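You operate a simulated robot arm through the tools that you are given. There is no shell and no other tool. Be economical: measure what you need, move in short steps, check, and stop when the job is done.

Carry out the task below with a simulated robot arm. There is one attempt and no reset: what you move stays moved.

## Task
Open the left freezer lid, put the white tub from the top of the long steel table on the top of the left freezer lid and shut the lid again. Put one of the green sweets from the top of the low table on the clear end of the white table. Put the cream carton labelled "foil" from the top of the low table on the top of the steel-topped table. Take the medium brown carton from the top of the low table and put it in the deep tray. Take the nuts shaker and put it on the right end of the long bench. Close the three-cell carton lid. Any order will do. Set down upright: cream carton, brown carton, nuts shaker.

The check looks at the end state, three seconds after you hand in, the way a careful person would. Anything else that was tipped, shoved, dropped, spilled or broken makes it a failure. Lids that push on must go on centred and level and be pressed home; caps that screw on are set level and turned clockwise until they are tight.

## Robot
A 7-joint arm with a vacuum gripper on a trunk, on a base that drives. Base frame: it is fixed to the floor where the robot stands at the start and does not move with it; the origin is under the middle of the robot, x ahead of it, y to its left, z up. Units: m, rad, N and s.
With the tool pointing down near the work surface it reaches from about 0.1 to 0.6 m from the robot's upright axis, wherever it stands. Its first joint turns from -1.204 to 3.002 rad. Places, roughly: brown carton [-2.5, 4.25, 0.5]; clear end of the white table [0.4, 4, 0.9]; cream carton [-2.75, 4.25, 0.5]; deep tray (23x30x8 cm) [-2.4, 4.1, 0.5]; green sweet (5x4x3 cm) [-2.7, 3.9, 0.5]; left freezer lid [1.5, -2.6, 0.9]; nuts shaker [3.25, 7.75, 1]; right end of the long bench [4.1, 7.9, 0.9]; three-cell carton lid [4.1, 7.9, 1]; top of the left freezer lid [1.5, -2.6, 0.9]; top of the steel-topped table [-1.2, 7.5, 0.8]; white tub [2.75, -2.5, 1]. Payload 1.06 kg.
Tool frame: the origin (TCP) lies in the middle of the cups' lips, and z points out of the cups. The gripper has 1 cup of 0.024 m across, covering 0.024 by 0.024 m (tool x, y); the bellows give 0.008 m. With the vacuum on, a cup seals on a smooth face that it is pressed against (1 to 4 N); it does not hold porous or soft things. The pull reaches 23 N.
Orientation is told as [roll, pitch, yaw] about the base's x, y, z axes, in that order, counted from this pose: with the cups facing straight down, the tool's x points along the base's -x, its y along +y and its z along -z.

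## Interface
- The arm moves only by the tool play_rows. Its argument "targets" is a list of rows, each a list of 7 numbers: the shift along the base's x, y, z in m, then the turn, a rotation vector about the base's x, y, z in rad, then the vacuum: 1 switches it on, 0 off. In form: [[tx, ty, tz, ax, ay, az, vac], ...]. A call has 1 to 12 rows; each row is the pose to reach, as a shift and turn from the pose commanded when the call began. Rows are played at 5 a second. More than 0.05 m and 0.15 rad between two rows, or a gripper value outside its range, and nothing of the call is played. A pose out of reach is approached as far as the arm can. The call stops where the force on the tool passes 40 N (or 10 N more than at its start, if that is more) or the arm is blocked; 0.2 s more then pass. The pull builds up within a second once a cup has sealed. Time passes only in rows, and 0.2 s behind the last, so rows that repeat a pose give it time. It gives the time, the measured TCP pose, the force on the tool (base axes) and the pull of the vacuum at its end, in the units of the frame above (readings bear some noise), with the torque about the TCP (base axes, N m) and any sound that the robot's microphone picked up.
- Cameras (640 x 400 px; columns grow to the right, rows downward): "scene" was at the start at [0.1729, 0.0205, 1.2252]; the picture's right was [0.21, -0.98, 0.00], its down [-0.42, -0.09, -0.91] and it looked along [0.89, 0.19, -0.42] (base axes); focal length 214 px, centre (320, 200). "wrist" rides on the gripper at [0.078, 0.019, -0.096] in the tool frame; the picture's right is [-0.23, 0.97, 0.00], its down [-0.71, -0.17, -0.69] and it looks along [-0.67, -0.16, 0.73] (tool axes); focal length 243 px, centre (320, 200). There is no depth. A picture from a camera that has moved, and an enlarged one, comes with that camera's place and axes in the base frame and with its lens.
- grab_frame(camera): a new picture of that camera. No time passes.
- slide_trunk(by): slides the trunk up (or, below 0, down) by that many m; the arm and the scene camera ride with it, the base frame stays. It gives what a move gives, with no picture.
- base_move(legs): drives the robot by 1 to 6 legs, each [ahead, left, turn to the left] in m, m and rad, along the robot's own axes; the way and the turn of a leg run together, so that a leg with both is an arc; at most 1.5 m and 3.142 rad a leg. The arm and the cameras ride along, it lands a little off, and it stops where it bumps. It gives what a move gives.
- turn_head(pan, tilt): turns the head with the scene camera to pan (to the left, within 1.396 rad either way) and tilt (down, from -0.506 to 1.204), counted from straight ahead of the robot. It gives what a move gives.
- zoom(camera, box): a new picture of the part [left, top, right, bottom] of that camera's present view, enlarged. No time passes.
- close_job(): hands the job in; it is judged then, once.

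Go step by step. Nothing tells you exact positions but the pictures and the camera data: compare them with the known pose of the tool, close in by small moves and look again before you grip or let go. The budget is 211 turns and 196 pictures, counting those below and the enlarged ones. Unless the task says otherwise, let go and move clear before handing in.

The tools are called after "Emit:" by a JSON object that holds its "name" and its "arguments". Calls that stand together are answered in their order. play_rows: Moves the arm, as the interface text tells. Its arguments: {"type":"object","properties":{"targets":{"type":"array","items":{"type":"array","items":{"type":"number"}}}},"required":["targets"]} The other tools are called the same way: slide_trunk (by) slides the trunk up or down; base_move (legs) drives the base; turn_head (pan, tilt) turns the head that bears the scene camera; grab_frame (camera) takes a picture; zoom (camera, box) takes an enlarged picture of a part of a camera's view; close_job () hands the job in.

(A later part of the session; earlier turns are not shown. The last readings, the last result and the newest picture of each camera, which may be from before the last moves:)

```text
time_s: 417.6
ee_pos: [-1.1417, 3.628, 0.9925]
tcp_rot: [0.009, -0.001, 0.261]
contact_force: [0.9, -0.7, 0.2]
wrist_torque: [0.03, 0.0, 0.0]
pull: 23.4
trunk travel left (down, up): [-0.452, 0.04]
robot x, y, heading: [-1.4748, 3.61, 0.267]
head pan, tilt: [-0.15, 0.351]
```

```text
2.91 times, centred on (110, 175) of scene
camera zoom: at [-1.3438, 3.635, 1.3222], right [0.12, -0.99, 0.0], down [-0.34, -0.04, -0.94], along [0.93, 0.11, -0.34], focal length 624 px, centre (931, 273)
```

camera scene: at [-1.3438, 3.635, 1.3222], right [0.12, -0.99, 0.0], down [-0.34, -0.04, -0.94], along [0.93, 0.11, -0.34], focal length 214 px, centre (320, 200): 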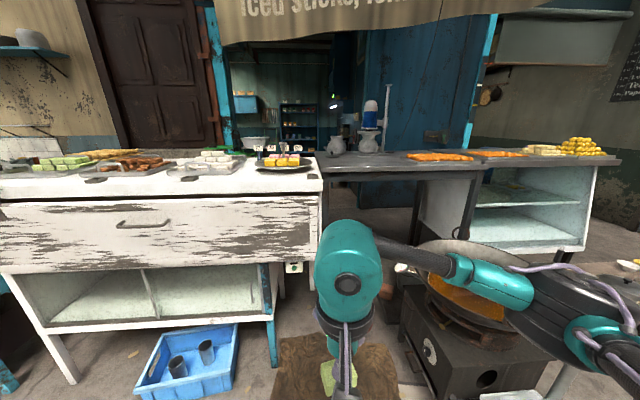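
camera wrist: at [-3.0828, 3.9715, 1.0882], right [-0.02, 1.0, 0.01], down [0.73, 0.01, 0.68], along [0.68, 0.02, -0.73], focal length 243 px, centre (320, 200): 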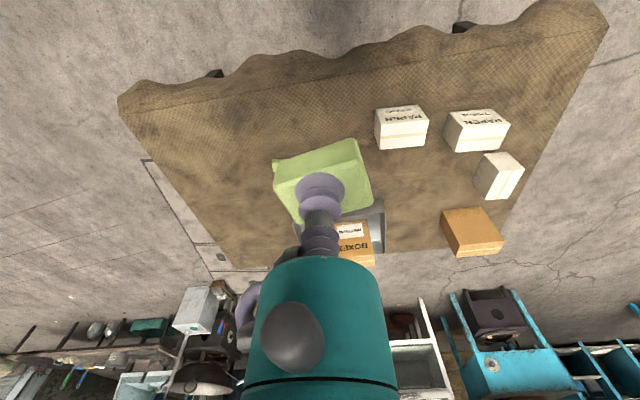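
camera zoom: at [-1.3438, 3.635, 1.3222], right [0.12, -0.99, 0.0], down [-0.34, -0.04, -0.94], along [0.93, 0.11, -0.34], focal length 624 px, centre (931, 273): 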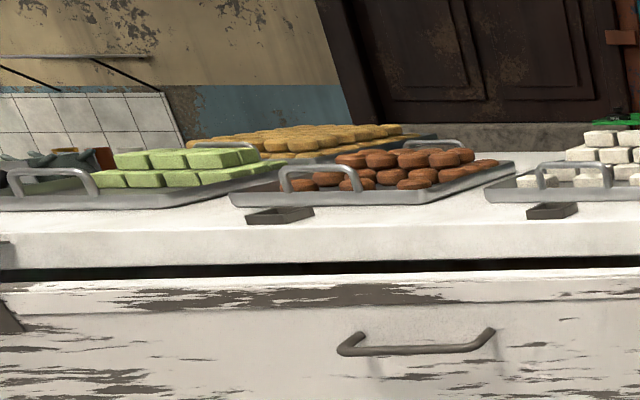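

I need the table's true distance and height, so I take a second view from another place for parallax.

Emit:
{"name": "base_move", "arguments": {"legs": [[0.25, 0.45, 0]]}}

Emit:
{"name": "turn_head", "arguments": {"pan": -0.3, "tilt": 0.35}}

Emit:
{"name": "grab_frame", "arguments": {"camera": "scene"}}

```text
time_s: 422.1
ee_pos: [-1.027, 4.1369, 0.9935]
tcp_rot: [0.007, 0.0, 0.273]
contact_force: [0.8, 0.6, -0.3]
wrist_torque: [0.01, -0.01, 0.02]
pull: 22.6
trunk travel left (down, up): [-0.452, 0.04]
robot x, y, heading: [-1.3623, 4.1168, 0.269]
head pan, tilt: [-0.15, 0.351]
```

```text
time_s: 422.8
ee_pos: [-1.0295, 4.1362, 0.9923]
tcp_rot: [0.008, -0.001, 0.271]
contact_force: [0.5, 1.0, 0.5]
wrist_torque: [-0.01, 0.03, 0.01]
pull: 22.9
trunk travel left (down, up): [-0.452, 0.04]
robot x, y, heading: [-1.3633, 4.1172, 0.273]
head pan, tilt: [-0.3, 0.351]
```

```text
96 pictures are left
camera scene: at [-1.229, 4.1275, 1.3223], right [-0.03, -1.0, 0.0], down [-0.34, 0.01, -0.94], along [0.94, -0.02, -0.34], focal length 214 px, centre (320, 200)
```

scene: 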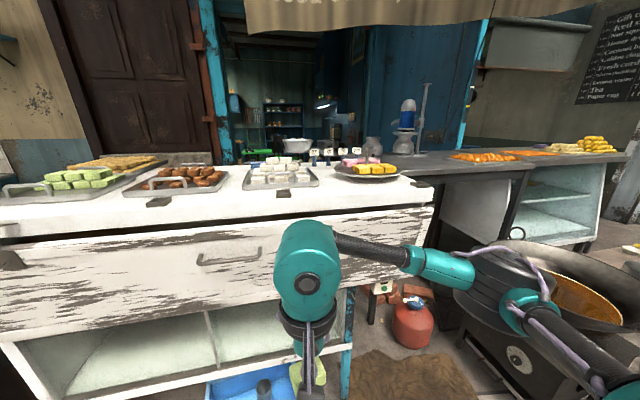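

Triangulation puts this stall counter's top at z≈1.11, x≈-0.5 — it is not the white table listed at (0.4, 4.0, 0.9), which must be inside the room behind. I drive back round to the start area to enter the room.

Emit:
{"name": "base_move", "arguments": {"legs": [[-0.295, -0.81, 0], [-0.295, -0.81, 0], [-0.21, -1.135, 0], [-0.21, -1.135, 0], [0, 0, -0.27]]}}

Emit:
{"name": "base_move", "arguments": {"legs": [[1.3, -0.05, 0]]}}

Emit:
{"name": "turn_head", "arguments": {"pan": 0.0, "tilt": 0.25}}

Emit:
{"name": "grab_frame", "arguments": {"camera": "scene"}}

```text
time_s: 458.1
ee_pos: [-0.9417, 0.0238, 0.993]
tcp_rot: [0.01, -0.002, 0.004]
contact_force: [0.3, -1.2, -0.8]
wrist_torque: [0.0, 0.02, -0.01]
pull: 23.2
trunk travel left (down, up): [-0.452, 0.04]
robot x, y, heading: [-1.2718, 0.0917, 0.004]
head pan, tilt: [-0.3, 0.351]
```

```text
time_s: 464.5
ee_pos: [0.3499, 0.0005, 0.9933]
tcp_rot: [0.009, 0.0, 0.024]
contact_force: [0.1, 0.3, -0.4]
wrist_torque: [0.02, 0.0, -0.02]
pull: 22.7
trunk travel left (down, up): [-0.452, 0.04]
robot x, y, heading: [0.0179, 0.0657, 0.027]
head pan, tilt: [-0.3, 0.351]
```

```text
time_s: 465.3
ee_pos: [0.3501, 0.001, 0.9934]
tcp_rot: [0.007, -0.001, 0.024]
contact_force: [0.2, -0.5, 0.3]
wrist_torque: [0.0, -0.01, 0.0]
pull: 22.7
trunk travel left (down, up): [-0.452, 0.04]
robot x, y, heading: [0.0239, 0.0652, 0.024]
head pan, tilt: [0.0, 0.25]
```

```text
95 pictures are left
camera scene: at [0.1557, 0.069, 1.3317], right [0.03, -1.0, 0.0], down [-0.25, -0.01, -0.97], along [0.97, 0.02, -0.25], focal length 214 px, centre (320, 200)
```

scene: 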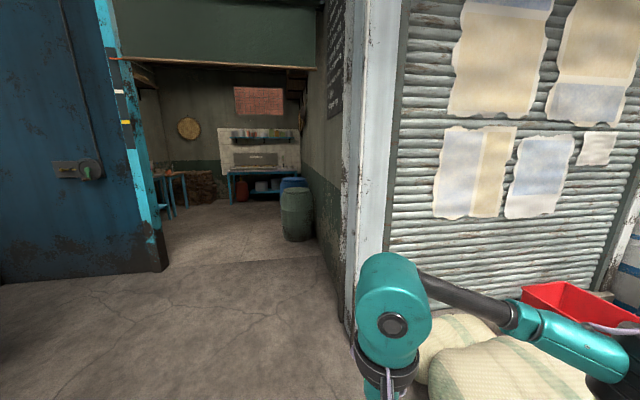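

The blue wall ends at about (2.2, 1.9); there's a way in beyond it. I drive on and look left.

Emit:
{"name": "base_move", "arguments": {"legs": [[0.8, 0.3, 0], [0.9, 0.5, 0.3]]}}

Emit:
{"name": "turn_head", "arguments": {"pan": 0.0, "tilt": 0.25}}

Emit:
{"name": "grab_frame", "arguments": {"camera": "scene"}}

Emit:
{"name": "turn_head", "arguments": {"pan": 1.1, "tilt": 0.25}}

Emit:
{"name": "grab_frame", "arguments": {"camera": "scene"}}

```text
time_s: 474.7
ee_pos: [1.9278, 1.0625, 0.9931]
tcp_rot: [0.009, 0.002, 0.32]
contact_force: [0.5, -0.4, -0.2]
wrist_torque: [-0.03, 0.0, 0.02]
pull: 22.9
trunk travel left (down, up): [-0.452, 0.04]
robot x, y, heading: [1.5949, 1.0252, 0.319]
head pan, tilt: [0.0, 0.25]
```

```text
time_s: 475.3
ee_pos: [1.9283, 1.062, 0.9922]
tcp_rot: [0.009, -0.001, 0.322]
contact_force: [0.8, -0.1, -0.8]
wrist_torque: [0.02, -0.02, 0.0]
pull: 23.0
trunk travel left (down, up): [-0.452, 0.04]
robot x, y, heading: [1.5964, 1.0247, 0.324]
head pan, tilt: [0.0, 0.25]
```

```text
94 pictures are left
camera scene: at [1.7234, 1.0706, 1.3317], right [0.32, -0.95, 0.0], down [-0.23, -0.08, -0.97], along [0.92, 0.31, -0.25], focal length 214 px, centre (320, 200)
```

scene: 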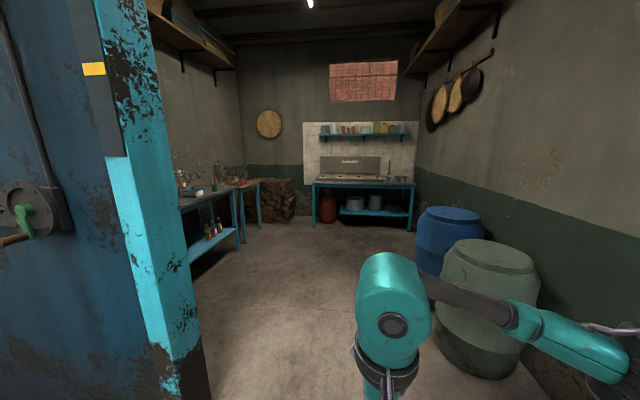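

```text
time_s: 476.7
ee_pos: [1.9286, 1.0624, 0.9927]
tcp_rot: [0.008, 0.001, 0.321]
contact_force: [0.5, -0.1, -0.4]
wrist_torque: [-0.01, -0.05, -0.01]
pull: 22.8
trunk travel left (down, up): [-0.452, 0.04]
robot x, y, heading: [1.5981, 1.0274, 0.324]
head pan, tilt: [1.1, 0.25]
```

```text
93 pictures are left
camera scene: at [1.6487, 1.1333, 1.3317], right [0.99, -0.15, 0.0], down [-0.04, -0.24, -0.97], along [0.14, 0.96, -0.25], focal length 214 px, centre (320, 200)
```

scene: 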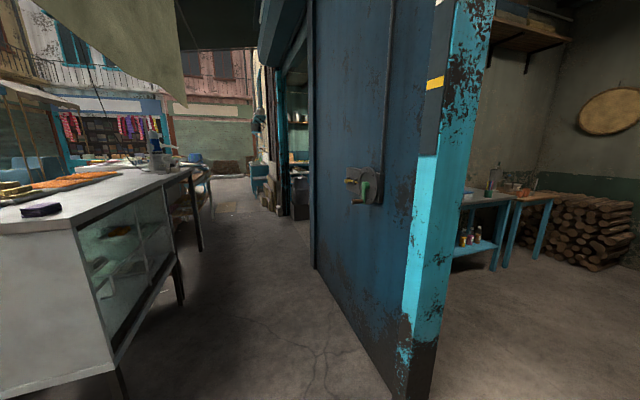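

There's a lane behind the stall counters, running north between them and the blue wall. I drive up it to see the white table from behind.

Emit:
{"name": "base_move", "arguments": {"legs": [[0, 0, 1.35], [1.0, 0.1, 0], [0.7, 0.05, 0]]}}

Emit:
{"name": "turn_head", "arguments": {"pan": 0.4, "tilt": 0.35}}

Emit:
{"name": "grab_frame", "arguments": {"camera": "scene"}}

Emit:
{"name": "turn_head", "arguments": {"pan": -0.2, "tilt": 0.3}}

Emit:
{"name": "grab_frame", "arguments": {"camera": "scene"}}

```text
time_s: 488.7
ee_pos: [1.2949, 3.0439, 0.993]
tcp_rot: [0.008, -0.002, 1.683]
contact_force: [0.7, 0.7, -0.2]
wrist_torque: [0.0, -0.02, -0.01]
pull: 23.1
trunk travel left (down, up): [-0.452, 0.04]
robot x, y, heading: [1.2633, 2.7124, 1.687]
head pan, tilt: [1.1, 0.25]
```

```text
time_s: 489.8
ee_pos: [1.2964, 3.0436, 0.9914]
tcp_rot: [0.008, -0.002, 1.683]
contact_force: [-1.2, -0.2, -1.5]
wrist_torque: [-0.02, 0.02, 0.02]
pull: 22.9
trunk travel left (down, up): [-0.452, 0.04]
robot x, y, heading: [1.2607, 2.7121, 1.686]
head pan, tilt: [0.4, 0.351]
```

```text
92 pictures are left
camera scene: at [1.2108, 2.8351, 1.3223], right [0.87, 0.49, 0.0], down [0.17, -0.3, -0.94], along [-0.46, 0.82, -0.34], focal length 214 px, centre (320, 200)
```

scene: 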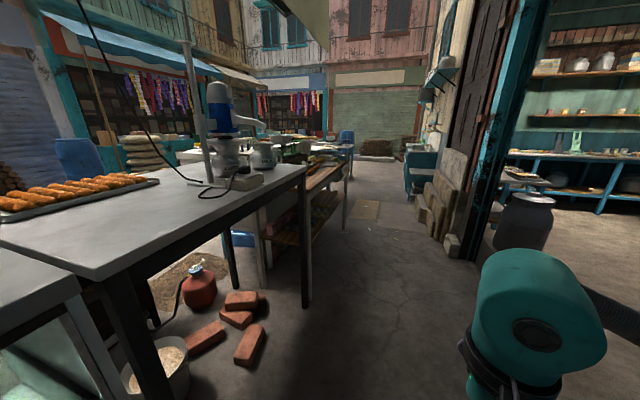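

```text
time_s: 490.8
ee_pos: [1.2959, 3.0446, 0.9935]
tcp_rot: [0.01, 0.001, 1.681]
contact_force: [-0.1, 0.3, -0.3]
wrist_torque: [-0.04, 0.04, 0.02]
pull: 22.4
trunk travel left (down, up): [-0.452, 0.04]
robot x, y, heading: [1.2626, 2.7069, 1.686]
head pan, tilt: [-0.201, 0.3]
```

```text
91 pictures are left
camera scene: at [1.2646, 2.8471, 1.327], right [1.0, -0.08, 0.0], down [-0.02, -0.29, -0.96], along [0.08, 0.95, -0.3], focal length 214 px, centre (320, 200)
```

scene: 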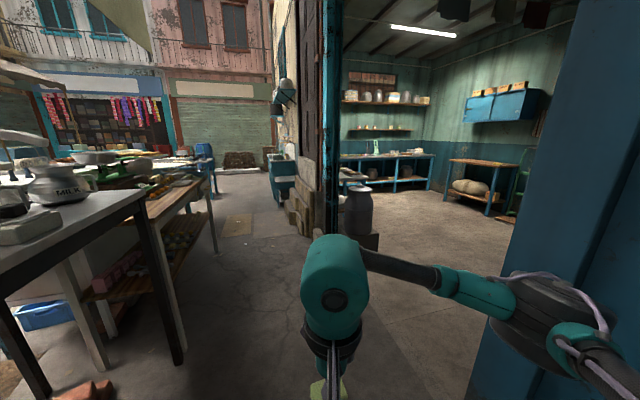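

Emit:
{"name": "turn_head", "arguments": {"pan": 0.35, "tilt": 0.3}}

Emit:
{"name": "zoom", "arguments": {"camera": "scene", "box": [180, 110, 380, 240]}}

```text
time_s: 491.8
ee_pos: [1.2961, 3.0447, 0.993]
tcp_rot: [0.01, -0.001, 1.681]
contact_force: [0.1, -0.3, -0.8]
wrist_torque: [0.0, -0.01, -0.01]
pull: 23.1
trunk travel left (down, up): [-0.452, 0.04]
robot x, y, heading: [1.2627, 2.7105, 1.685]
head pan, tilt: [0.351, 0.3]
```

```text
3.08 times, centred on (280, 175) of scene
camera zoom: at [1.2148, 2.8375, 1.327], right [0.89, 0.45, 0.0], down [0.13, -0.26, -0.96], along [-0.43, 0.85, -0.3], focal length 660 px, centre (443, 277)
```

zoom: 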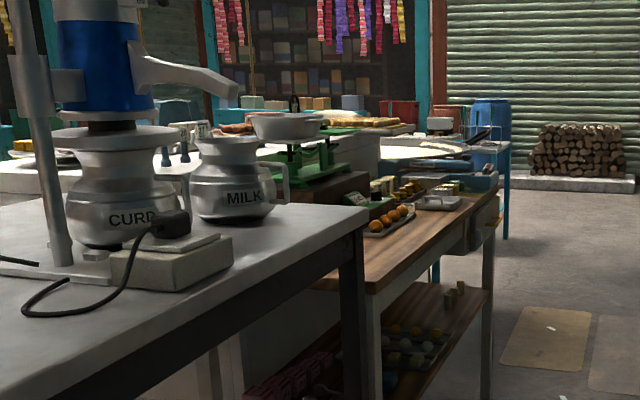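

Behind the stall there is a lower white-legged table with a wooden top; its near end at (0.4, 4.0) is clear – that is the target. I drive along the lane to it and turn to face it.

Emit:
{"name": "base_move", "arguments": {"legs": [[0.8, 0, 0], [0.82, 0, 0], [0, 0, 1.657]]}}

Emit:
{"name": "turn_head", "arguments": {"pan": 0.15, "tilt": 0.5}}

Emit:
{"name": "grab_frame", "arguments": {"camera": "scene"}}

```text
time_s: 504.1
ee_pos: [0.7265, 4.3407, 0.9931]
tcp_rot: [0.008, -0.001, -2.936]
contact_force: [-0.5, -0.8, -1.2]
wrist_torque: [-0.01, 0.03, 0.0]
pull: 23.0
trunk travel left (down, up): [-0.452, 0.04]
robot x, y, heading: [1.0621, 4.3345, -2.936]
head pan, tilt: [0.351, 0.3]
```

```text
time_s: 504.9
ee_pos: [0.7264, 4.3398, 0.9932]
tcp_rot: [0.01, 0.001, -2.936]
contact_force: [-0.1, 0.3, -0.1]
wrist_torque: [0.01, 0.0, 0.0]
pull: 22.8
trunk travel left (down, up): [-0.452, 0.04]
robot x, y, heading: [1.058, 4.3375, -2.931]
head pan, tilt: [0.15, 0.499]
```

```text
89 pictures are left
camera scene: at [0.9343, 4.2978, 1.3086], right [-0.35, 0.94, 0.0], down [0.45, 0.17, -0.88], along [-0.82, -0.31, -0.48], focal length 214 px, centre (320, 200)
```

scene: 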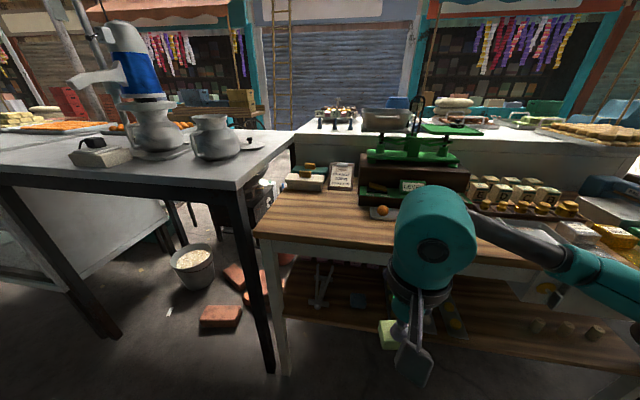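

The clear wooden end is in view; target about (0.38, 4.08). I drive 0.2 m closer and move the sweet above it.

Emit:
{"name": "base_move", "arguments": {"legs": [[0.21, 0.03, 0]]}}

Emit:
{"name": "turn_head", "arguments": {"pan": 0.1, "tilt": 0.7}}

Emit:
{"name": "grab_frame", "arguments": {"camera": "scene"}}

Emit:
{"name": "grab_frame", "arguments": {"camera": "wrist"}}

```text
time_s: 506.5
ee_pos: [0.5252, 4.2658, 0.9919]
tcp_rot: [0.009, 0.001, -2.934]
contact_force: [0.1, 0.8, 0.0]
wrist_torque: [0.03, -0.05, 0.0]
pull: 22.9
trunk travel left (down, up): [-0.452, 0.04]
robot x, y, heading: [0.8621, 4.2625, -2.935]
head pan, tilt: [0.15, 0.499]
```

```text
time_s: 507.2
ee_pos: [0.5236, 4.2661, 0.9932]
tcp_rot: [0.008, 0.002, -2.934]
contact_force: [0.9, -0.5, 0.7]
wrist_torque: [0.0, 0.02, 0.01]
pull: 22.7
trunk travel left (down, up): [-0.452, 0.04]
robot x, y, heading: [0.8599, 4.2679, -2.93]
head pan, tilt: [0.099, 0.7]
```

```text
88 pictures are left
camera scene: at [0.7377, 4.2309, 1.2909], right [-0.31, 0.95, 0.0], down [0.61, 0.2, -0.77], along [-0.73, -0.23, -0.64], focal length 214 px, centre (320, 200)
```

scene: 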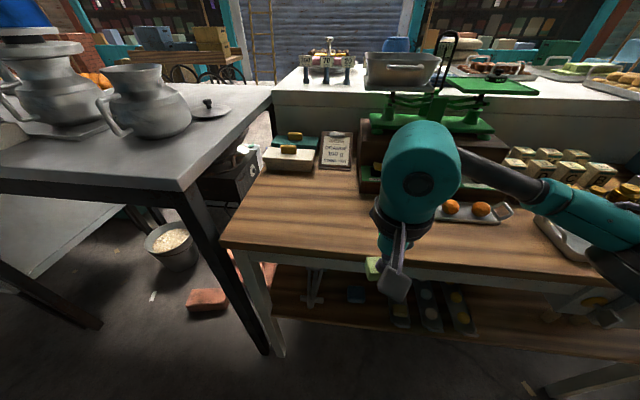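

```text
87 pictures are left
camera wrist: at [0.6056, 4.2649, 1.0884], right [-0.03, -1.0, 0.01], down [-0.73, 0.03, 0.68], along [-0.68, 0.01, -0.73], focal length 243 px, centre (320, 200)
```

wrist: 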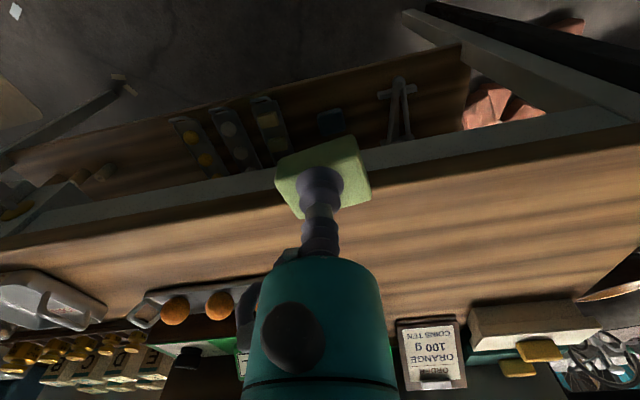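

Emit:
{"name": "play_rows", "arguments": {"targets": [[-0.029, -0.035, 0, 0, 0, 0, 1], [-0.058, -0.07, 0, 0, 0, 0, 1], [-0.087, -0.105, 0, 0, 0, 0, 1], [-0.116, -0.14, 0, 0, 0, 0, 1], [-0.144, -0.176, 0, 0, 0, 0, 1], [-0.144, -0.176, -0.02, 0, 0, 0, 1]]}}

Emit:
{"name": "grab_frame", "arguments": {"camera": "scene"}}

Emit:
{"name": "grab_frame", "arguments": {"camera": "wrist"}}

```text
time_s: 508.6
ee_pos: [0.38, 4.0893, 0.9724]
tcp_rot: [0.009, -0.002, -2.933]
contact_force: [-0.3, -0.4, -0.7]
wrist_torque: [0.0, 0.0, 0.03]
pull: 23.2
trunk travel left (down, up): [-0.452, 0.04]
robot x, y, heading: [0.862, 4.2625, -2.931]
head pan, tilt: [0.099, 0.7]
```

```text
86 pictures are left
camera scene: at [0.7375, 4.2312, 1.2908], right [-0.31, 0.95, 0.0], down [0.61, 0.2, -0.76], along [-0.73, -0.23, -0.64], focal length 214 px, centre (320, 200)
```

scene: 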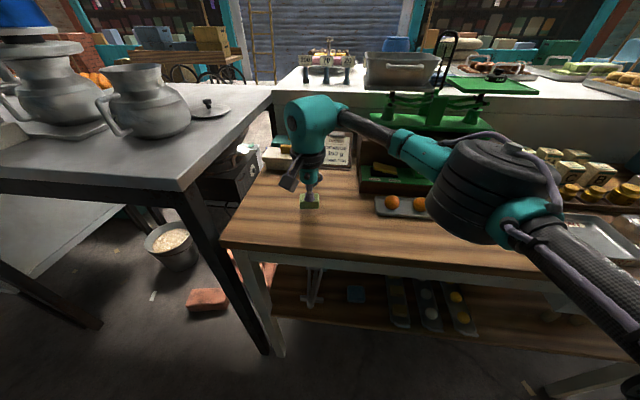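

```text
85 pictures are left
camera wrist: at [0.4604, 4.0885, 1.0688], right [-0.03, -1.0, 0.01], down [-0.73, 0.03, 0.68], along [-0.68, 0.01, -0.73], focal length 243 px, centre (320, 200)
```

wrist: 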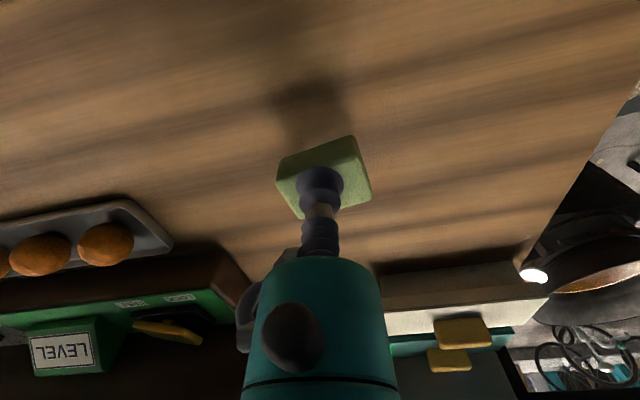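

The spot is clear. I lower slowly until contact.

Emit:
{"name": "play_rows", "arguments": {"targets": [[0, 0, -0.01, 0, 0, 0, 1], [0, 0, -0.018, 0, 0, 0, 1], [0, 0, -0.024, 0, 0, 0, 1], [0, 0, -0.028, 0, 0, 0, 1], [0, 0, -0.032, 0, 0, 0, 1], [0, 0, -0.036, 0, 0, 0, 1], [0, 0, -0.04, 0, 0, 0, 1], [0, 0, -0.044, 0, 0, 0, 1], [0, 0, -0.048, 0, 0, 0, 1]]}}

```text
time_s: 510.5
ee_pos: [0.3817, 4.089, 0.9349]
tcp_rot: [0.019, -0.007, -2.935]
contact_force: [2.8, 3.9, 22.2]
wrist_torque: [0.04, 0.04, 0.02]
pull: 22.9
trunk travel left (down, up): [-0.452, 0.04]
robot x, y, heading: [0.8627, 4.2651, -2.929]
head pan, tilt: [0.099, 0.7]
stopped in row 9: the force on the tool passed its limit at 44 N (the readings are from after the stop); the commanded pose is now the measured one
```

Emit:
{"name": "play_rows", "arguments": {"targets": [[0, 0, 0, 0, 0, 0, 0], [0, 0, 0.001, 0, 0, 0, 0], [0, 0, 0.004, 0, 0, 0, 0], [0, 0, 0.015, 0, 0, 0, 0], [0, 0, 0.05, 0, 0, 0, 0], [0.03, 0.02, 0.08, 0, 0, 0, 0], [0.06, 0.04, 0.1, 0, 0, 0, 0], [0.1, 0.06, 0.1, 0, 0, 0, 0], [0.14, 0.08, 0.1, 0, 0, 0, 0]]}}

Emit:
{"name": "grab_frame", "arguments": {"camera": "scene"}}

```text
time_s: 512.5
ee_pos: [0.5227, 4.1676, 1.0301]
tcp_rot: [0.013, -0.006, -2.935]
contact_force: [1.0, 0.8, 0.2]
wrist_torque: [-0.01, 0.04, -0.03]
pull: 0.0
trunk travel left (down, up): [-0.452, 0.04]
robot x, y, heading: [0.86, 4.2668, -2.928]
head pan, tilt: [0.099, 0.7]
```

```text
84 pictures are left
camera scene: at [0.7379, 4.2311, 1.2909], right [-0.31, 0.95, 0.0], down [0.61, 0.2, -0.77], along [-0.73, -0.23, -0.64], focal length 214 px, centre (320, 200)
```

scene: 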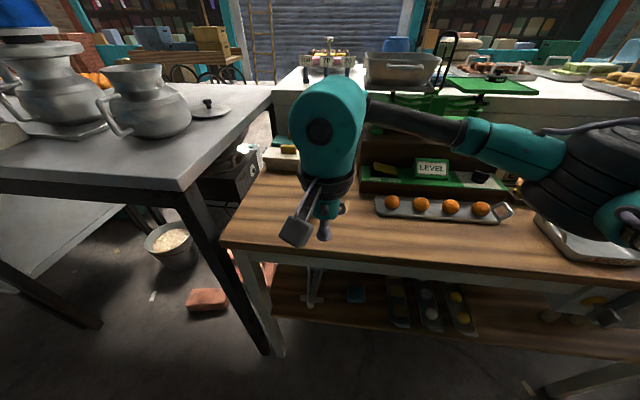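

Emit:
{"name": "base_move", "arguments": {"legs": [[-0.35, -0.1, 0]]}}

Emit:
{"name": "zoom", "arguments": {"camera": "scene", "box": [160, 80, 480, 280]}}

```text
time_s: 514.9
ee_pos: [0.8455, 4.3356, 1.0297]
tcp_rot: [0.012, -0.006, -2.926]
contact_force: [-0.2, 0.2, 0.3]
wrist_torque: [0.01, 0.01, 0.01]
pull: 0.0
trunk travel left (down, up): [-0.452, 0.04]
robot x, y, heading: [1.1869, 4.4356, -2.923]
head pan, tilt: [0.099, 0.7]
```

```text
2.00 times, centred on (320, 180) of scene
camera zoom: at [1.0611, 4.4024, 1.2909], right [-0.31, 0.95, 0.0], down [0.61, 0.2, -0.77], along [-0.73, -0.24, -0.64], focal length 429 px, centre (320, 240)
```

zoom: 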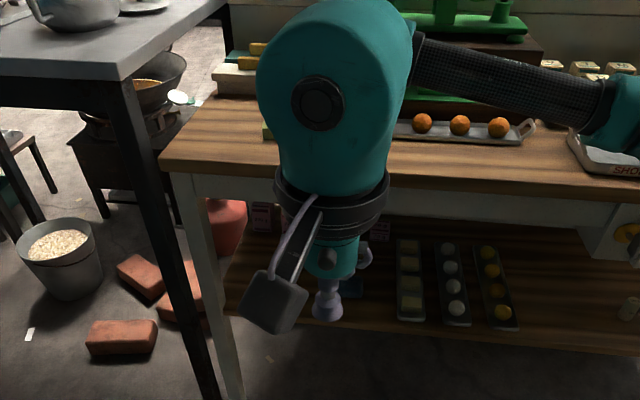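

The sweet lies on the clear end (its corner shows behind the arm). Next the room with the long bench: I turn to the east doorway and look.

Emit:
{"name": "base_move", "arguments": {"legs": [[0, 0, -2.4]]}}

Emit:
{"name": "turn_head", "arguments": {"pan": 0.3, "tilt": 0.3}}

Emit:
{"name": "grab_frame", "arguments": {"camera": "scene"}}

Emit:
{"name": "turn_head", "arguments": {"pan": -0.6, "tilt": 0.3}}

Emit:
{"name": "grab_frame", "arguments": {"camera": "scene"}}

```text
time_s: 521.0
ee_pos: [1.3707, 4.7368, 1.0285]
tcp_rot: [0.015, -0.004, 0.941]
contact_force: [0.8, 0.6, 0.5]
wrist_torque: [0.0, 0.0, -0.02]
pull: 0.0
trunk travel left (down, up): [-0.452, 0.04]
robot x, y, heading: [1.1869, 4.4385, 0.945]
head pan, tilt: [0.099, 0.7]
```

```text
time_s: 521.9
ee_pos: [1.369, 4.7364, 1.0284]
tcp_rot: [0.014, -0.005, 0.941]
contact_force: [0.5, -0.2, -0.2]
wrist_torque: [0.0, -0.01, 0.0]
pull: 0.1
trunk travel left (down, up): [-0.452, 0.04]
robot x, y, heading: [1.1826, 4.4359, 0.945]
head pan, tilt: [0.3, 0.3]
```

```text
82 pictures are left
camera scene: at [1.2381, 4.5611, 1.3269], right [0.95, -0.32, 0.0], down [-0.09, -0.28, -0.96], along [0.31, 0.9, -0.3], focal length 214 px, centre (320, 200)
```

scene: 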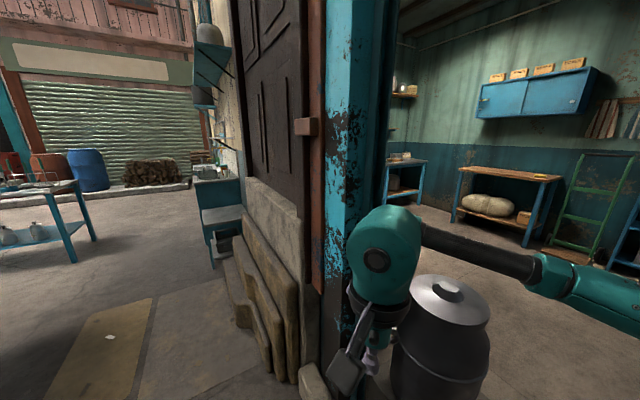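

```text
time_s: 523.0
ee_pos: [1.3696, 4.7365, 1.0281]
tcp_rot: [0.013, -0.004, 0.94]
contact_force: [-0.1, 0.7, -0.1]
wrist_torque: [-0.03, -0.04, 0.01]
pull: 0.1
trunk travel left (down, up): [-0.452, 0.04]
robot x, y, heading: [1.1821, 4.435, 0.946]
head pan, tilt: [-0.6, 0.3]
```

```text
81 pictures are left
camera scene: at [1.2961, 4.5042, 1.327], right [0.34, -0.94, 0.0], down [-0.28, -0.1, -0.96], along [0.9, 0.32, -0.3], focal length 214 px, centre (320, 200)
```

scene: 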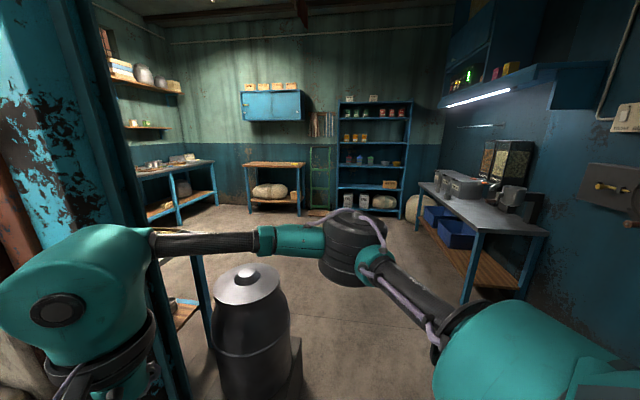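

The doorway is clear between the milk can and the blue wall. I drive through and toward the long bench.

Emit:
{"name": "base_move", "arguments": {"legs": [[0.72, -1.25, 0], [0, 0, 0.8], [0.9, -0.55, 0]]}}

Emit:
{"name": "turn_head", "arguments": {"pan": 0.0, "tilt": 0.3}}

Emit:
{"name": "grab_frame", "arguments": {"camera": "scene"}}

```text
time_s: 541.3
ee_pos: [2.8818, 5.6295, 1.0281]
tcp_rot: [0.015, -0.006, 1.774]
contact_force: [0.9, 0.5, 0.0]
wrist_torque: [-0.01, -0.01, -0.03]
pull: 0.1
trunk travel left (down, up): [-0.452, 0.04]
robot x, y, heading: [2.9809, 5.2893, 1.778]
head pan, tilt: [-0.6, 0.3]
```

```text
time_s: 542.3
ee_pos: [2.8816, 5.63, 1.0292]
tcp_rot: [0.014, -0.004, 1.774]
contact_force: [-0.6, 0.2, 0.4]
wrist_torque: [-0.01, -0.03, 0.02]
pull: 0.1
trunk travel left (down, up): [-0.452, 0.04]
robot x, y, heading: [2.9778, 5.2885, 1.781]
head pan, tilt: [0.0, 0.3]
```

```text
80 pictures are left
camera scene: at [2.9497, 5.4237, 1.327], right [0.98, 0.2, 0.0], down [0.06, -0.29, -0.96], along [-0.19, 0.94, -0.3], focal length 214 px, centre (320, 200)
```

scene: 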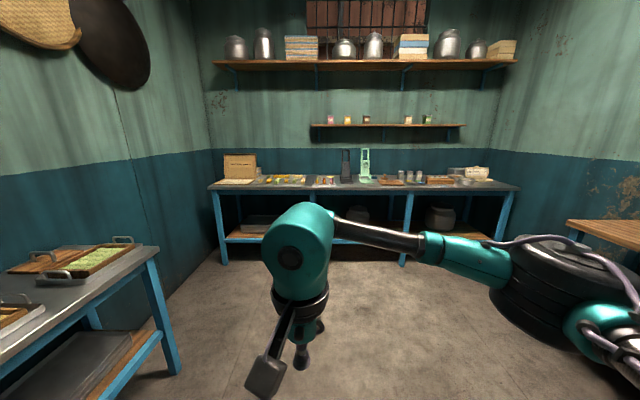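

Emit:
{"name": "zoom", "arguments": {"camera": "scene", "box": [200, 135, 530, 225]}}

Emit:
{"name": "zoom", "arguments": {"camera": "scene", "box": [360, 155, 530, 200]}}

```text
1.94 times, centred on (365, 180) of scene
camera zoom: at [2.9497, 5.4237, 1.327], right [0.98, 0.2, 0.0], down [0.06, -0.29, -0.96], along [-0.19, 0.94, -0.3], focal length 416 px, centre (233, 239)
```

zoom: 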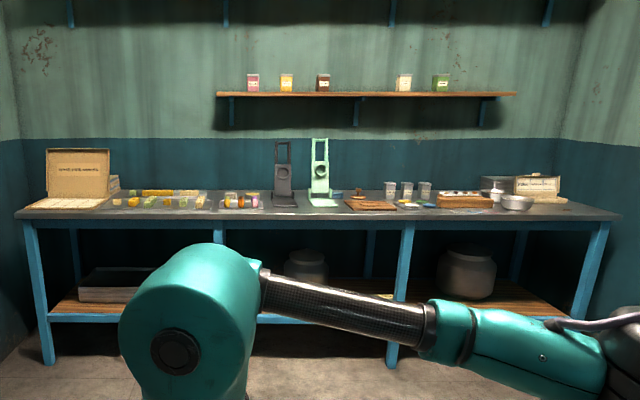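

```text
3.76 times, centred on (445, 178) of scene
camera zoom: at [2.9497, 5.4237, 1.327], right [0.98, 0.2, 0.0], down [0.06, -0.29, -0.96], along [-0.19, 0.94, -0.3], focal length 807 px, centre (-151, 285)
```

zoom: 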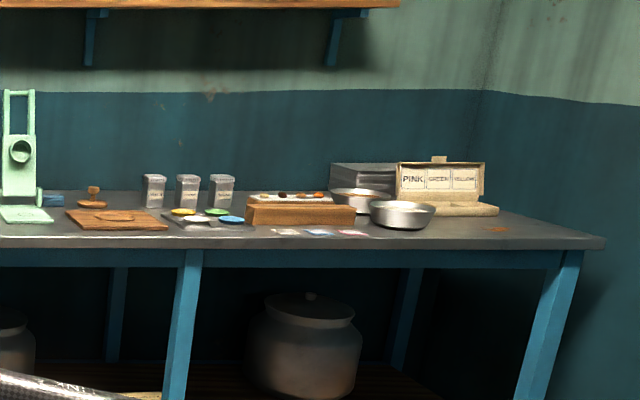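

Three shakers and the open three-cell carton (PINK/GREEN/YELLOW) are on the right half of the bench. I drive closer to read labels.

Emit:
{"name": "base_move", "arguments": {"legs": [[1.3, -0.66, 0]]}}

Emit:
{"name": "turn_head", "arguments": {"pan": -0.1, "tilt": 0.5}}

Emit:
{"name": "grab_frame", "arguments": {"camera": "scene"}}

Emit:
{"name": "grab_frame", "arguments": {"camera": "wrist"}}

```text
time_s: 549.4
ee_pos: [3.2817, 7.0072, 1.0278]
tcp_rot: [0.013, -0.004, 1.759]
contact_force: [-0.7, -0.8, -0.1]
wrist_torque: [-0.01, 0.0, 0.0]
pull: 0.1
trunk travel left (down, up): [-0.452, 0.04]
robot x, y, heading: [3.3735, 6.6706, 1.763]
head pan, tilt: [0.0, 0.3]
```

```text
time_s: 550.2
ee_pos: [3.2814, 7.0083, 1.0294]
tcp_rot: [0.013, -0.004, 1.758]
contact_force: [0.3, 0.0, -1.2]
wrist_torque: [-0.01, 0.01, 0.02]
pull: 0.0
trunk travel left (down, up): [-0.452, 0.04]
robot x, y, heading: [3.3668, 6.6681, 1.76]
head pan, tilt: [-0.099, 0.499]
```

```text
77 pictures are left
camera scene: at [3.3554, 6.8003, 1.3086], right [1.0, 0.09, 0.0], down [0.04, -0.48, -0.88], along [-0.08, 0.87, -0.48], focal length 214 px, centre (320, 200)
```

scene: 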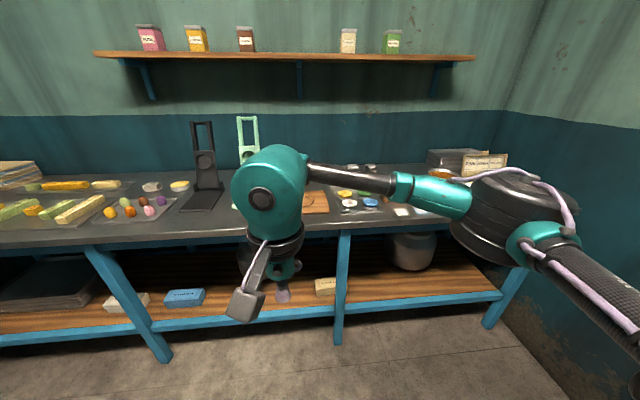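

```text
76 pictures are left
camera wrist: at [3.2777, 6.9271, 1.1243], right [-1.0, 0.05, 0.01], down [0.05, 0.73, 0.69], along [0.02, 0.69, -0.73], focal length 243 px, centre (320, 200)
```

wrist: 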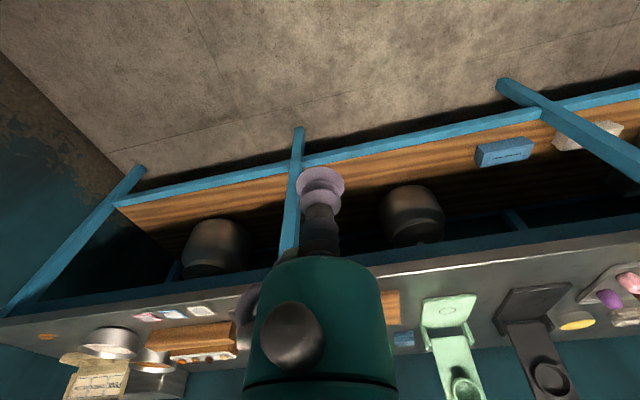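

Emit:
{"name": "base_move", "arguments": {"legs": [[0, -0.35, 0]]}}

Emit:
{"name": "turn_head", "arguments": {"pan": 0.1, "tilt": 0.45}}

Emit:
{"name": "grab_frame", "arguments": {"camera": "scene"}}

```text
time_s: 553.8
ee_pos: [3.6169, 7.0722, 1.0288]
tcp_rot: [0.012, -0.004, 1.763]
contact_force: [0.8, 0.1, 0.4]
wrist_torque: [0.03, -0.01, -0.01]
pull: 0.0
trunk travel left (down, up): [-0.452, 0.04]
robot x, y, heading: [3.7113, 6.7316, 1.764]
head pan, tilt: [-0.099, 0.499]
```

```text
time_s: 554.5
ee_pos: [3.6163, 7.0741, 1.029]
tcp_rot: [0.014, -0.006, 1.763]
contact_force: [0.7, -0.2, -0.2]
wrist_torque: [-0.01, 0.02, -0.02]
pull: 0.0
trunk travel left (down, up): [-0.452, 0.04]
robot x, y, heading: [3.7093, 6.7288, 1.764]
head pan, tilt: [0.099, 0.45]
```

```text
75 pictures are left
camera scene: at [3.6743, 6.8635, 1.313], right [0.96, 0.29, 0.0], down [0.13, -0.42, -0.9], along [-0.26, 0.86, -0.44], focal length 214 px, centre (320, 200)
```

scene: 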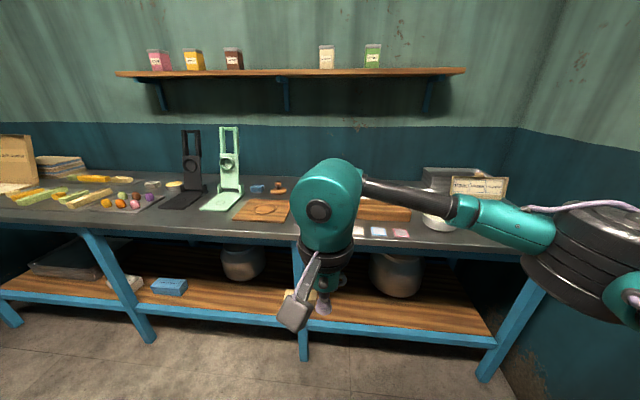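

Emit:
{"name": "base_move", "arguments": {"legs": [[0, 0, -0.45]]}}

Emit:
{"name": "turn_head", "arguments": {"pan": 0.6, "tilt": 0.45}}

Emit:
{"name": "grab_frame", "arguments": {"camera": "scene"}}

```text
time_s: 556.2
ee_pos: [3.7775, 7.0792, 1.029]
tcp_rot: [0.014, -0.006, 1.304]
contact_force: [0.0, 0.4, -0.2]
wrist_torque: [0.01, -0.03, -0.02]
pull: 0.0
trunk travel left (down, up): [-0.452, 0.04]
robot x, y, heading: [3.7067, 6.733, 1.305]
head pan, tilt: [0.099, 0.45]
```

```text
time_s: 557.1
ee_pos: [3.7775, 7.0786, 1.029]
tcp_rot: [0.013, -0.005, 1.304]
contact_force: [0.2, -0.4, 0.3]
wrist_torque: [0.03, 0.0, -0.02]
pull: 0.1
trunk travel left (down, up): [-0.452, 0.04]
robot x, y, heading: [3.713, 6.7343, 1.309]
head pan, tilt: [0.6, 0.45]
```

```text
74 pictures are left
camera scene: at [3.69, 6.8616, 1.3131], right [0.94, 0.33, 0.0], down [0.14, -0.41, -0.9], along [-0.3, 0.85, -0.44], focal length 214 px, centre (320, 200)
```

scene: 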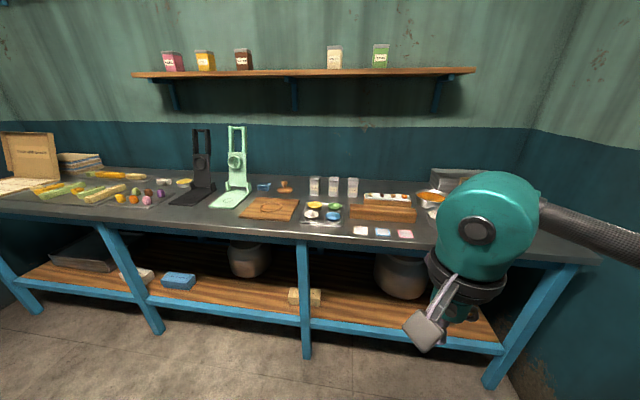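

Emit:
{"name": "zoom", "arguments": {"camera": "scene", "box": [290, 165, 430, 245]}}

```text
4.57 times, centred on (360, 205) of scene
camera zoom: at [3.69, 6.8616, 1.3131], right [0.94, 0.33, 0.0], down [0.14, -0.41, -0.9], along [-0.3, 0.85, -0.44], focal length 980 px, centre (137, 177)
```

zoom: 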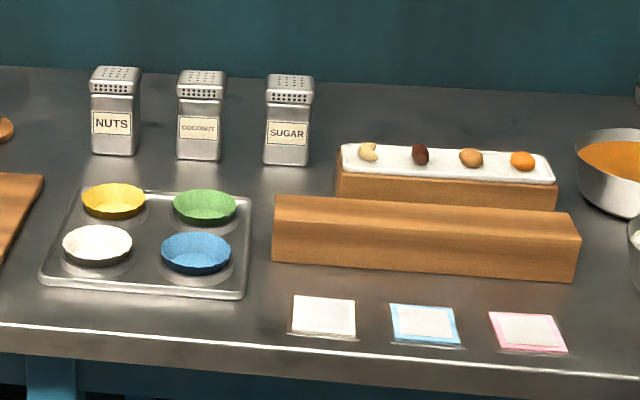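

NUTS is the leftmost shaker at about (3.335, 7.805), top z≈0.94, bench z≈0.86. I line up and go closer, in stages.

Emit:
{"name": "base_move", "arguments": {"legs": [[0, 0, 0.46], [0.36, 0.1, 0]]}}

Emit:
{"name": "turn_head", "arguments": {"pan": 0.0, "tilt": 0.6}}

Emit:
{"name": "grab_frame", "arguments": {"camera": "scene"}}

Emit:
{"name": "grab_frame", "arguments": {"camera": "wrist"}}

```text
time_s: 560.9
ee_pos: [3.4446, 7.4021, 1.0292]
tcp_rot: [0.013, -0.005, 1.766]
contact_force: [-0.3, -0.7, 0.7]
wrist_torque: [-0.02, -0.01, 0.0]
pull: 0.1
trunk travel left (down, up): [-0.452, 0.04]
robot x, y, heading: [3.5371, 7.0597, 1.765]
head pan, tilt: [0.6, 0.45]
```

```text
time_s: 561.9
ee_pos: [3.4451, 7.4006, 1.0287]
tcp_rot: [0.014, -0.005, 1.766]
contact_force: [0.8, -0.3, 0.0]
wrist_torque: [-0.01, 0.0, 0.0]
pull: 0.0
trunk travel left (down, up): [-0.452, 0.04]
robot x, y, heading: [3.5401, 7.0595, 1.767]
head pan, tilt: [0.0, 0.6]
```

```text
72 pictures are left
camera scene: at [3.5125, 7.191, 1.2995], right [0.98, 0.2, 0.0], down [0.11, -0.55, -0.83], along [-0.16, 0.81, -0.56], focal length 214 px, centre (320, 200)
```

scene: 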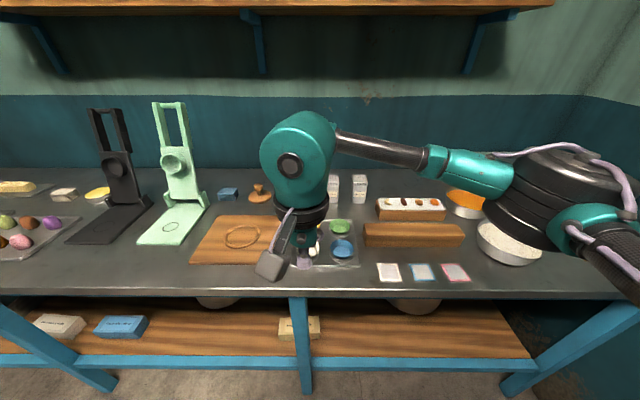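

```text
71 pictures are left
camera wrist: at [3.4425, 7.3212, 1.1243], right [-1.0, 0.04, 0.01], down [0.04, 0.73, 0.69], along [0.02, 0.69, -0.73], focal length 243 px, centre (320, 200)
```

wrist: 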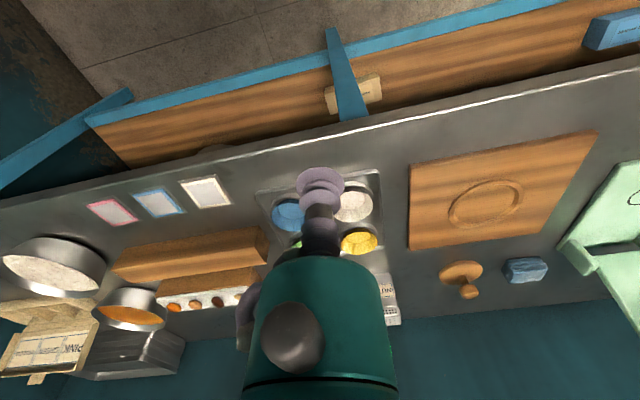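

I creep forward another 0.11 m.

Emit:
{"name": "base_move", "arguments": {"legs": [[0.11, 0.0, 0]]}}

Emit:
{"name": "play_rows", "arguments": {"targets": [[-0.02, 0.04, 0, 0, 0, 0, 0], [-0.035, 0.08, 0, 0, 0, 0, 0], [-0.045, 0.12, 0, 0, 0, 0, 0], [-0.055, 0.16, -0.01, 0, 0, 0, 0], [-0.065, 0.2, -0.02, 0, 0, 0, 0], [-0.075, 0.23, -0.03, 0, 0, 0, 0], [-0.085, 0.26, -0.04, 0, 0, 0, 0], [-0.088, 0.285, -0.05, 0, 0, 0, 0]]}}

Emit:
{"name": "grab_frame", "arguments": {"camera": "scene"}}

Emit:
{"name": "grab_frame", "arguments": {"camera": "wrist"}}

```text
time_s: 563.0
ee_pos: [3.4242, 7.5109, 1.0285]
tcp_rot: [0.014, -0.002, 1.762]
contact_force: [-0.5, -0.1, -0.5]
wrist_torque: [0.01, 0.0, 0.0]
pull: 0.0
trunk travel left (down, up): [-0.452, 0.04]
robot x, y, heading: [3.5153, 7.1681, 1.765]
head pan, tilt: [0.0, 0.6]
```

```text
time_s: 564.9
ee_pos: [3.3614, 7.7166, 0.9764]
tcp_rot: [0.016, -0.007, 1.766]
contact_force: [0.0, -0.4, -0.6]
wrist_torque: [0.02, 0.01, -0.03]
pull: 0.0
out of reach, approached as far as the arm can: row 6, 7, 8
trunk travel left (down, up): [-0.452, 0.04]
robot x, y, heading: [3.521, 7.1669, 1.769]
head pan, tilt: [0.0, 0.6]
```

```text
70 pictures are left
camera scene: at [3.491, 7.2987, 1.2996], right [0.98, 0.19, 0.0], down [0.11, -0.55, -0.83], along [-0.16, 0.81, -0.56], focal length 214 px, centre (320, 200)
```

scene: 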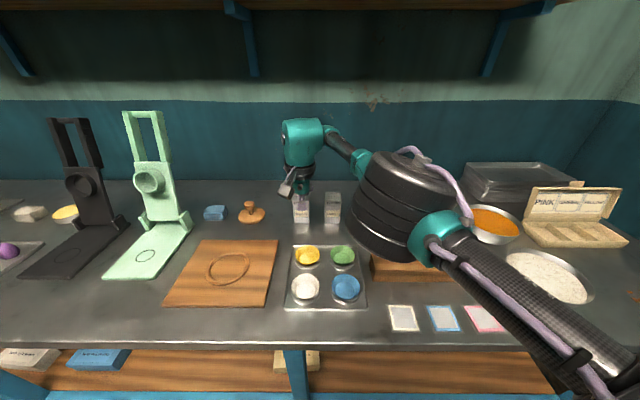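

```text
69 pictures are left
camera wrist: at [3.3592, 7.6366, 1.0711], right [-1.0, 0.04, 0.01], down [0.04, 0.73, 0.69], along [0.02, 0.69, -0.73], focal length 243 px, centre (320, 200)
```

wrist: 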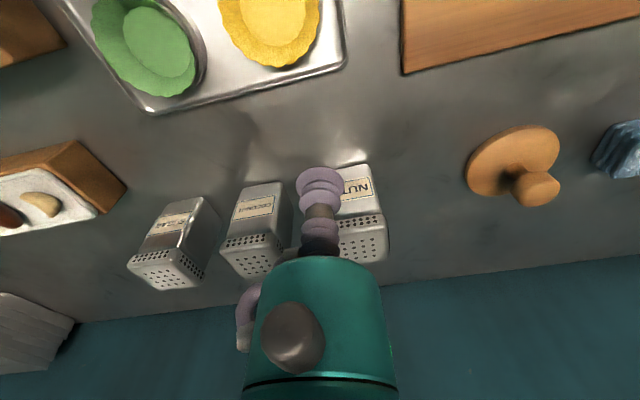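

Reach to the left is shorter; I shift the base left so the shaker is slightly right of centre and lower the trunk a little.

Emit:
{"name": "play_rows", "arguments": {"targets": [[0.01, -0.035, 0.03, 0, 0, 0, 0], [0.02, -0.07, 0.06, 0, 0, 0, 0], [0.02, -0.11, 0.09, 0, 0, 0, 0]]}}

Emit:
{"name": "base_move", "arguments": {"legs": [[0.01, 0.18, 0]]}}

Emit:
{"name": "slide_trunk", "arguments": {"by": -0.1}}

Emit:
{"name": "grab_frame", "arguments": {"camera": "scene"}}

```text
time_s: 565.6
ee_pos: [3.3816, 7.6062, 1.0656]
tcp_rot: [0.013, -0.005, 1.761]
contact_force: [-1.3, -0.4, -0.1]
wrist_torque: [-0.01, 0.05, 0.01]
pull: 0.1
trunk travel left (down, up): [-0.452, 0.04]
robot x, y, heading: [3.5187, 7.1665, 1.767]
head pan, tilt: [0.0, 0.6]
```

```text
time_s: 567.9
ee_pos: [3.202, 7.5825, 1.0662]
tcp_rot: [0.013, -0.006, 1.766]
contact_force: [0.1, -0.1, -0.6]
wrist_torque: [-0.01, 0.02, -0.02]
pull: 0.1
trunk travel left (down, up): [-0.452, 0.04]
robot x, y, heading: [3.342, 7.1425, 1.771]
head pan, tilt: [0.0, 0.6]
```

```text
time_s: 569.2
ee_pos: [3.203, 7.5818, 0.9653]
tcp_rot: [0.013, -0.005, 1.766]
contact_force: [-0.3, 0.4, 0.2]
wrist_torque: [-0.01, -0.01, 0.02]
pull: 0.1
trunk travel left (down, up): [-0.352, 0.14]
robot x, y, heading: [3.3359, 7.1446, 1.771]
head pan, tilt: [0.0, 0.6]
```

```text
68 pictures are left
camera scene: at [3.3044, 7.3197, 1.1863], right [0.98, 0.2, 0.0], down [0.11, -0.55, -0.83], along [-0.16, 0.81, -0.56], focal length 214 px, centre (320, 200)
```

scene: 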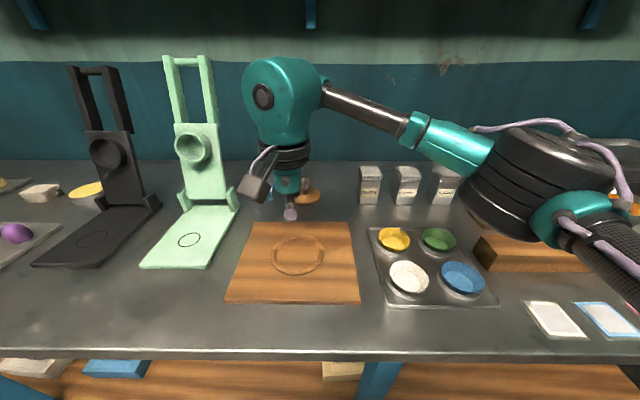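

NUTS centre is about (3.336, 7.822). I reach over it.

Emit:
{"name": "play_rows", "arguments": {"targets": [[0.04, 0.01, 0.015, 0, 0, 0, 0], [0.08, 0.03, 0.015, 0, 0, 0, 0], [0.11, 0.06, 0.015, 0, 0, 0, 0], [0.13, 0.1, 0.015, 0, 0, 0, 0], [0.133, 0.14, 0.015, 0, 0, 0, 0], [0.133, 0.18, 0.015, 0, 0, 0, 0], [0.133, 0.21, 0.015, 0, 0, 0, 0], [0.133, 0.24, 0.015, 0, 0, 0, 0]]}}

Emit:
{"name": "grab_frame", "arguments": {"camera": "wrist"}}

```text
time_s: 571.0
ee_pos: [3.3359, 7.7911, 0.9788]
tcp_rot: [0.014, -0.008, 1.767]
contact_force: [-0.2, -0.4, 0.4]
wrist_torque: [-0.01, -0.01, -0.01]
pull: 0.0
out of reach, approached as far as the arm can: row 7, 8
trunk travel left (down, up): [-0.352, 0.14]
robot x, y, heading: [3.3417, 7.1452, 1.768]
head pan, tilt: [0.0, 0.6]
```

```text
67 pictures are left
camera wrist: at [3.3342, 7.7092, 1.0737], right [-1.0, 0.04, 0.01], down [0.04, 0.73, 0.69], along [0.02, 0.69, -0.73], focal length 243 px, centre (320, 200)
```

wrist: 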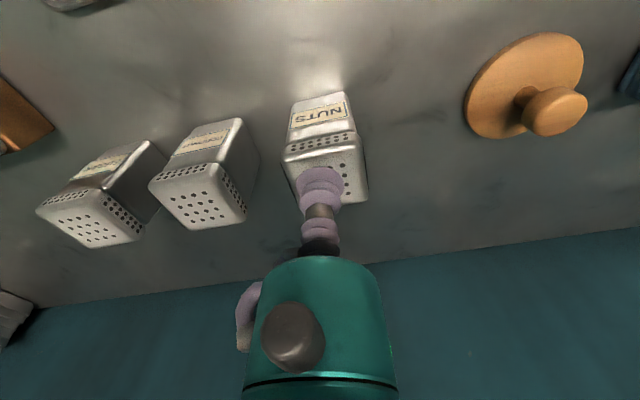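

I need 2 cm more; I move the base forward by that much and try the top.

Emit:
{"name": "base_move", "arguments": {"legs": [[0.02, 0.0, 0]]}}

Emit:
{"name": "grab_frame", "arguments": {"camera": "wrist"}}

```text
time_s: 571.8
ee_pos: [3.3326, 7.8108, 0.9779]
tcp_rot: [0.013, -0.006, 1.766]
contact_force: [0.3, -0.2, -0.1]
wrist_torque: [-0.03, 0.0, 0.02]
pull: 0.1
trunk travel left (down, up): [-0.352, 0.14]
robot x, y, heading: [3.3372, 7.1643, 1.766]
head pan, tilt: [0.0, 0.6]
```

```text
66 pictures are left
camera wrist: at [3.3302, 7.7295, 1.0733], right [-1.0, 0.04, 0.01], down [0.04, 0.73, 0.69], along [0.02, 0.69, -0.73], focal length 243 px, centre (320, 200)
```

wrist: 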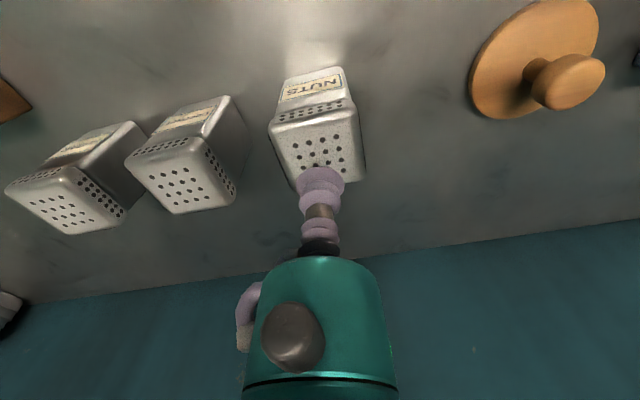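

Aligned over the shaker's top. I press gently with vacuum on to see whether it seals.

Emit:
{"name": "play_rows", "arguments": {"targets": [[0, 0.001, -0.015, 0, 0, 0, 1], [0, 0.001, -0.025, 0, 0, 0, 1], [0, 0.001, -0.03, 0, 0, 0, 1], [0, 0.001, -0.033, 0, 0, 0, 1], [0, 0.001, -0.036, 0, 0, 0, 1], [0, 0.001, -0.039, 0, 0, 0, 1], [0, 0.001, -0.042, 0, 0, 0, 1], [0, 0.001, -0.042, 0, 0, 0, 1]]}}

```text
time_s: 573.6
ee_pos: [3.3317, 7.8093, 0.9416]
tcp_rot: [0.015, -0.012, 1.766]
contact_force: [-3.3, 7.6, 34.3]
wrist_torque: [-0.11, -0.21, -0.04]
pull: 23.1
trunk travel left (down, up): [-0.352, 0.14]
robot x, y, heading: [3.3358, 7.1645, 1.771]
head pan, tilt: [0.0, 0.6]
```

It sealed. I lift carefully and pull back.

Emit:
{"name": "play_rows", "arguments": {"targets": [[0, 0, 0.005, 0, 0, 0, 1], [0, 0, 0.015, 0, 0, 0, 1], [0, 0, 0.04, 0, 0, 0, 1], [0, -0.01, 0.07, 0, 0, 0, 1], [0, -0.03, 0.1, 0, 0, 0, 1], [0, -0.06, 0.13, 0, 0, 0, 1], [0, -0.1, 0.14, 0, 0, 0, 1], [0, -0.14, 0.14, 0, 0, 0, 1], [0, -0.18, 0.14, 0, 0, 0, 1], [0, -0.22, 0.14, 0, 0, 0, 1]]}}

Emit:
{"name": "grab_frame", "arguments": {"camera": "scene"}}

```text
time_s: 575.8
ee_pos: [3.3325, 7.5897, 1.0768]
tcp_rot: [0.013, -0.006, 1.764]
contact_force: [0.6, -0.8, -0.6]
wrist_torque: [0.04, 0.0, 0.0]
pull: 22.6
trunk travel left (down, up): [-0.352, 0.14]
robot x, y, heading: [3.3384, 7.1641, 1.774]
head pan, tilt: [0.0, 0.6]
```

```text
65 pictures are left
camera scene: at [3.3005, 7.3392, 1.1864], right [0.98, 0.2, 0.0], down [0.11, -0.55, -0.83], along [-0.16, 0.81, -0.56], focal length 214 px, centre (320, 200)
```

scene: 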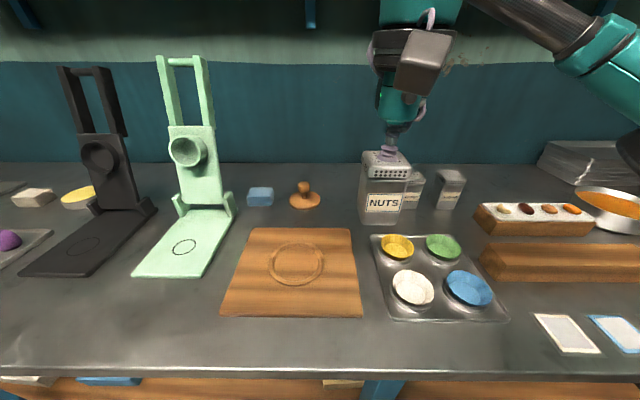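

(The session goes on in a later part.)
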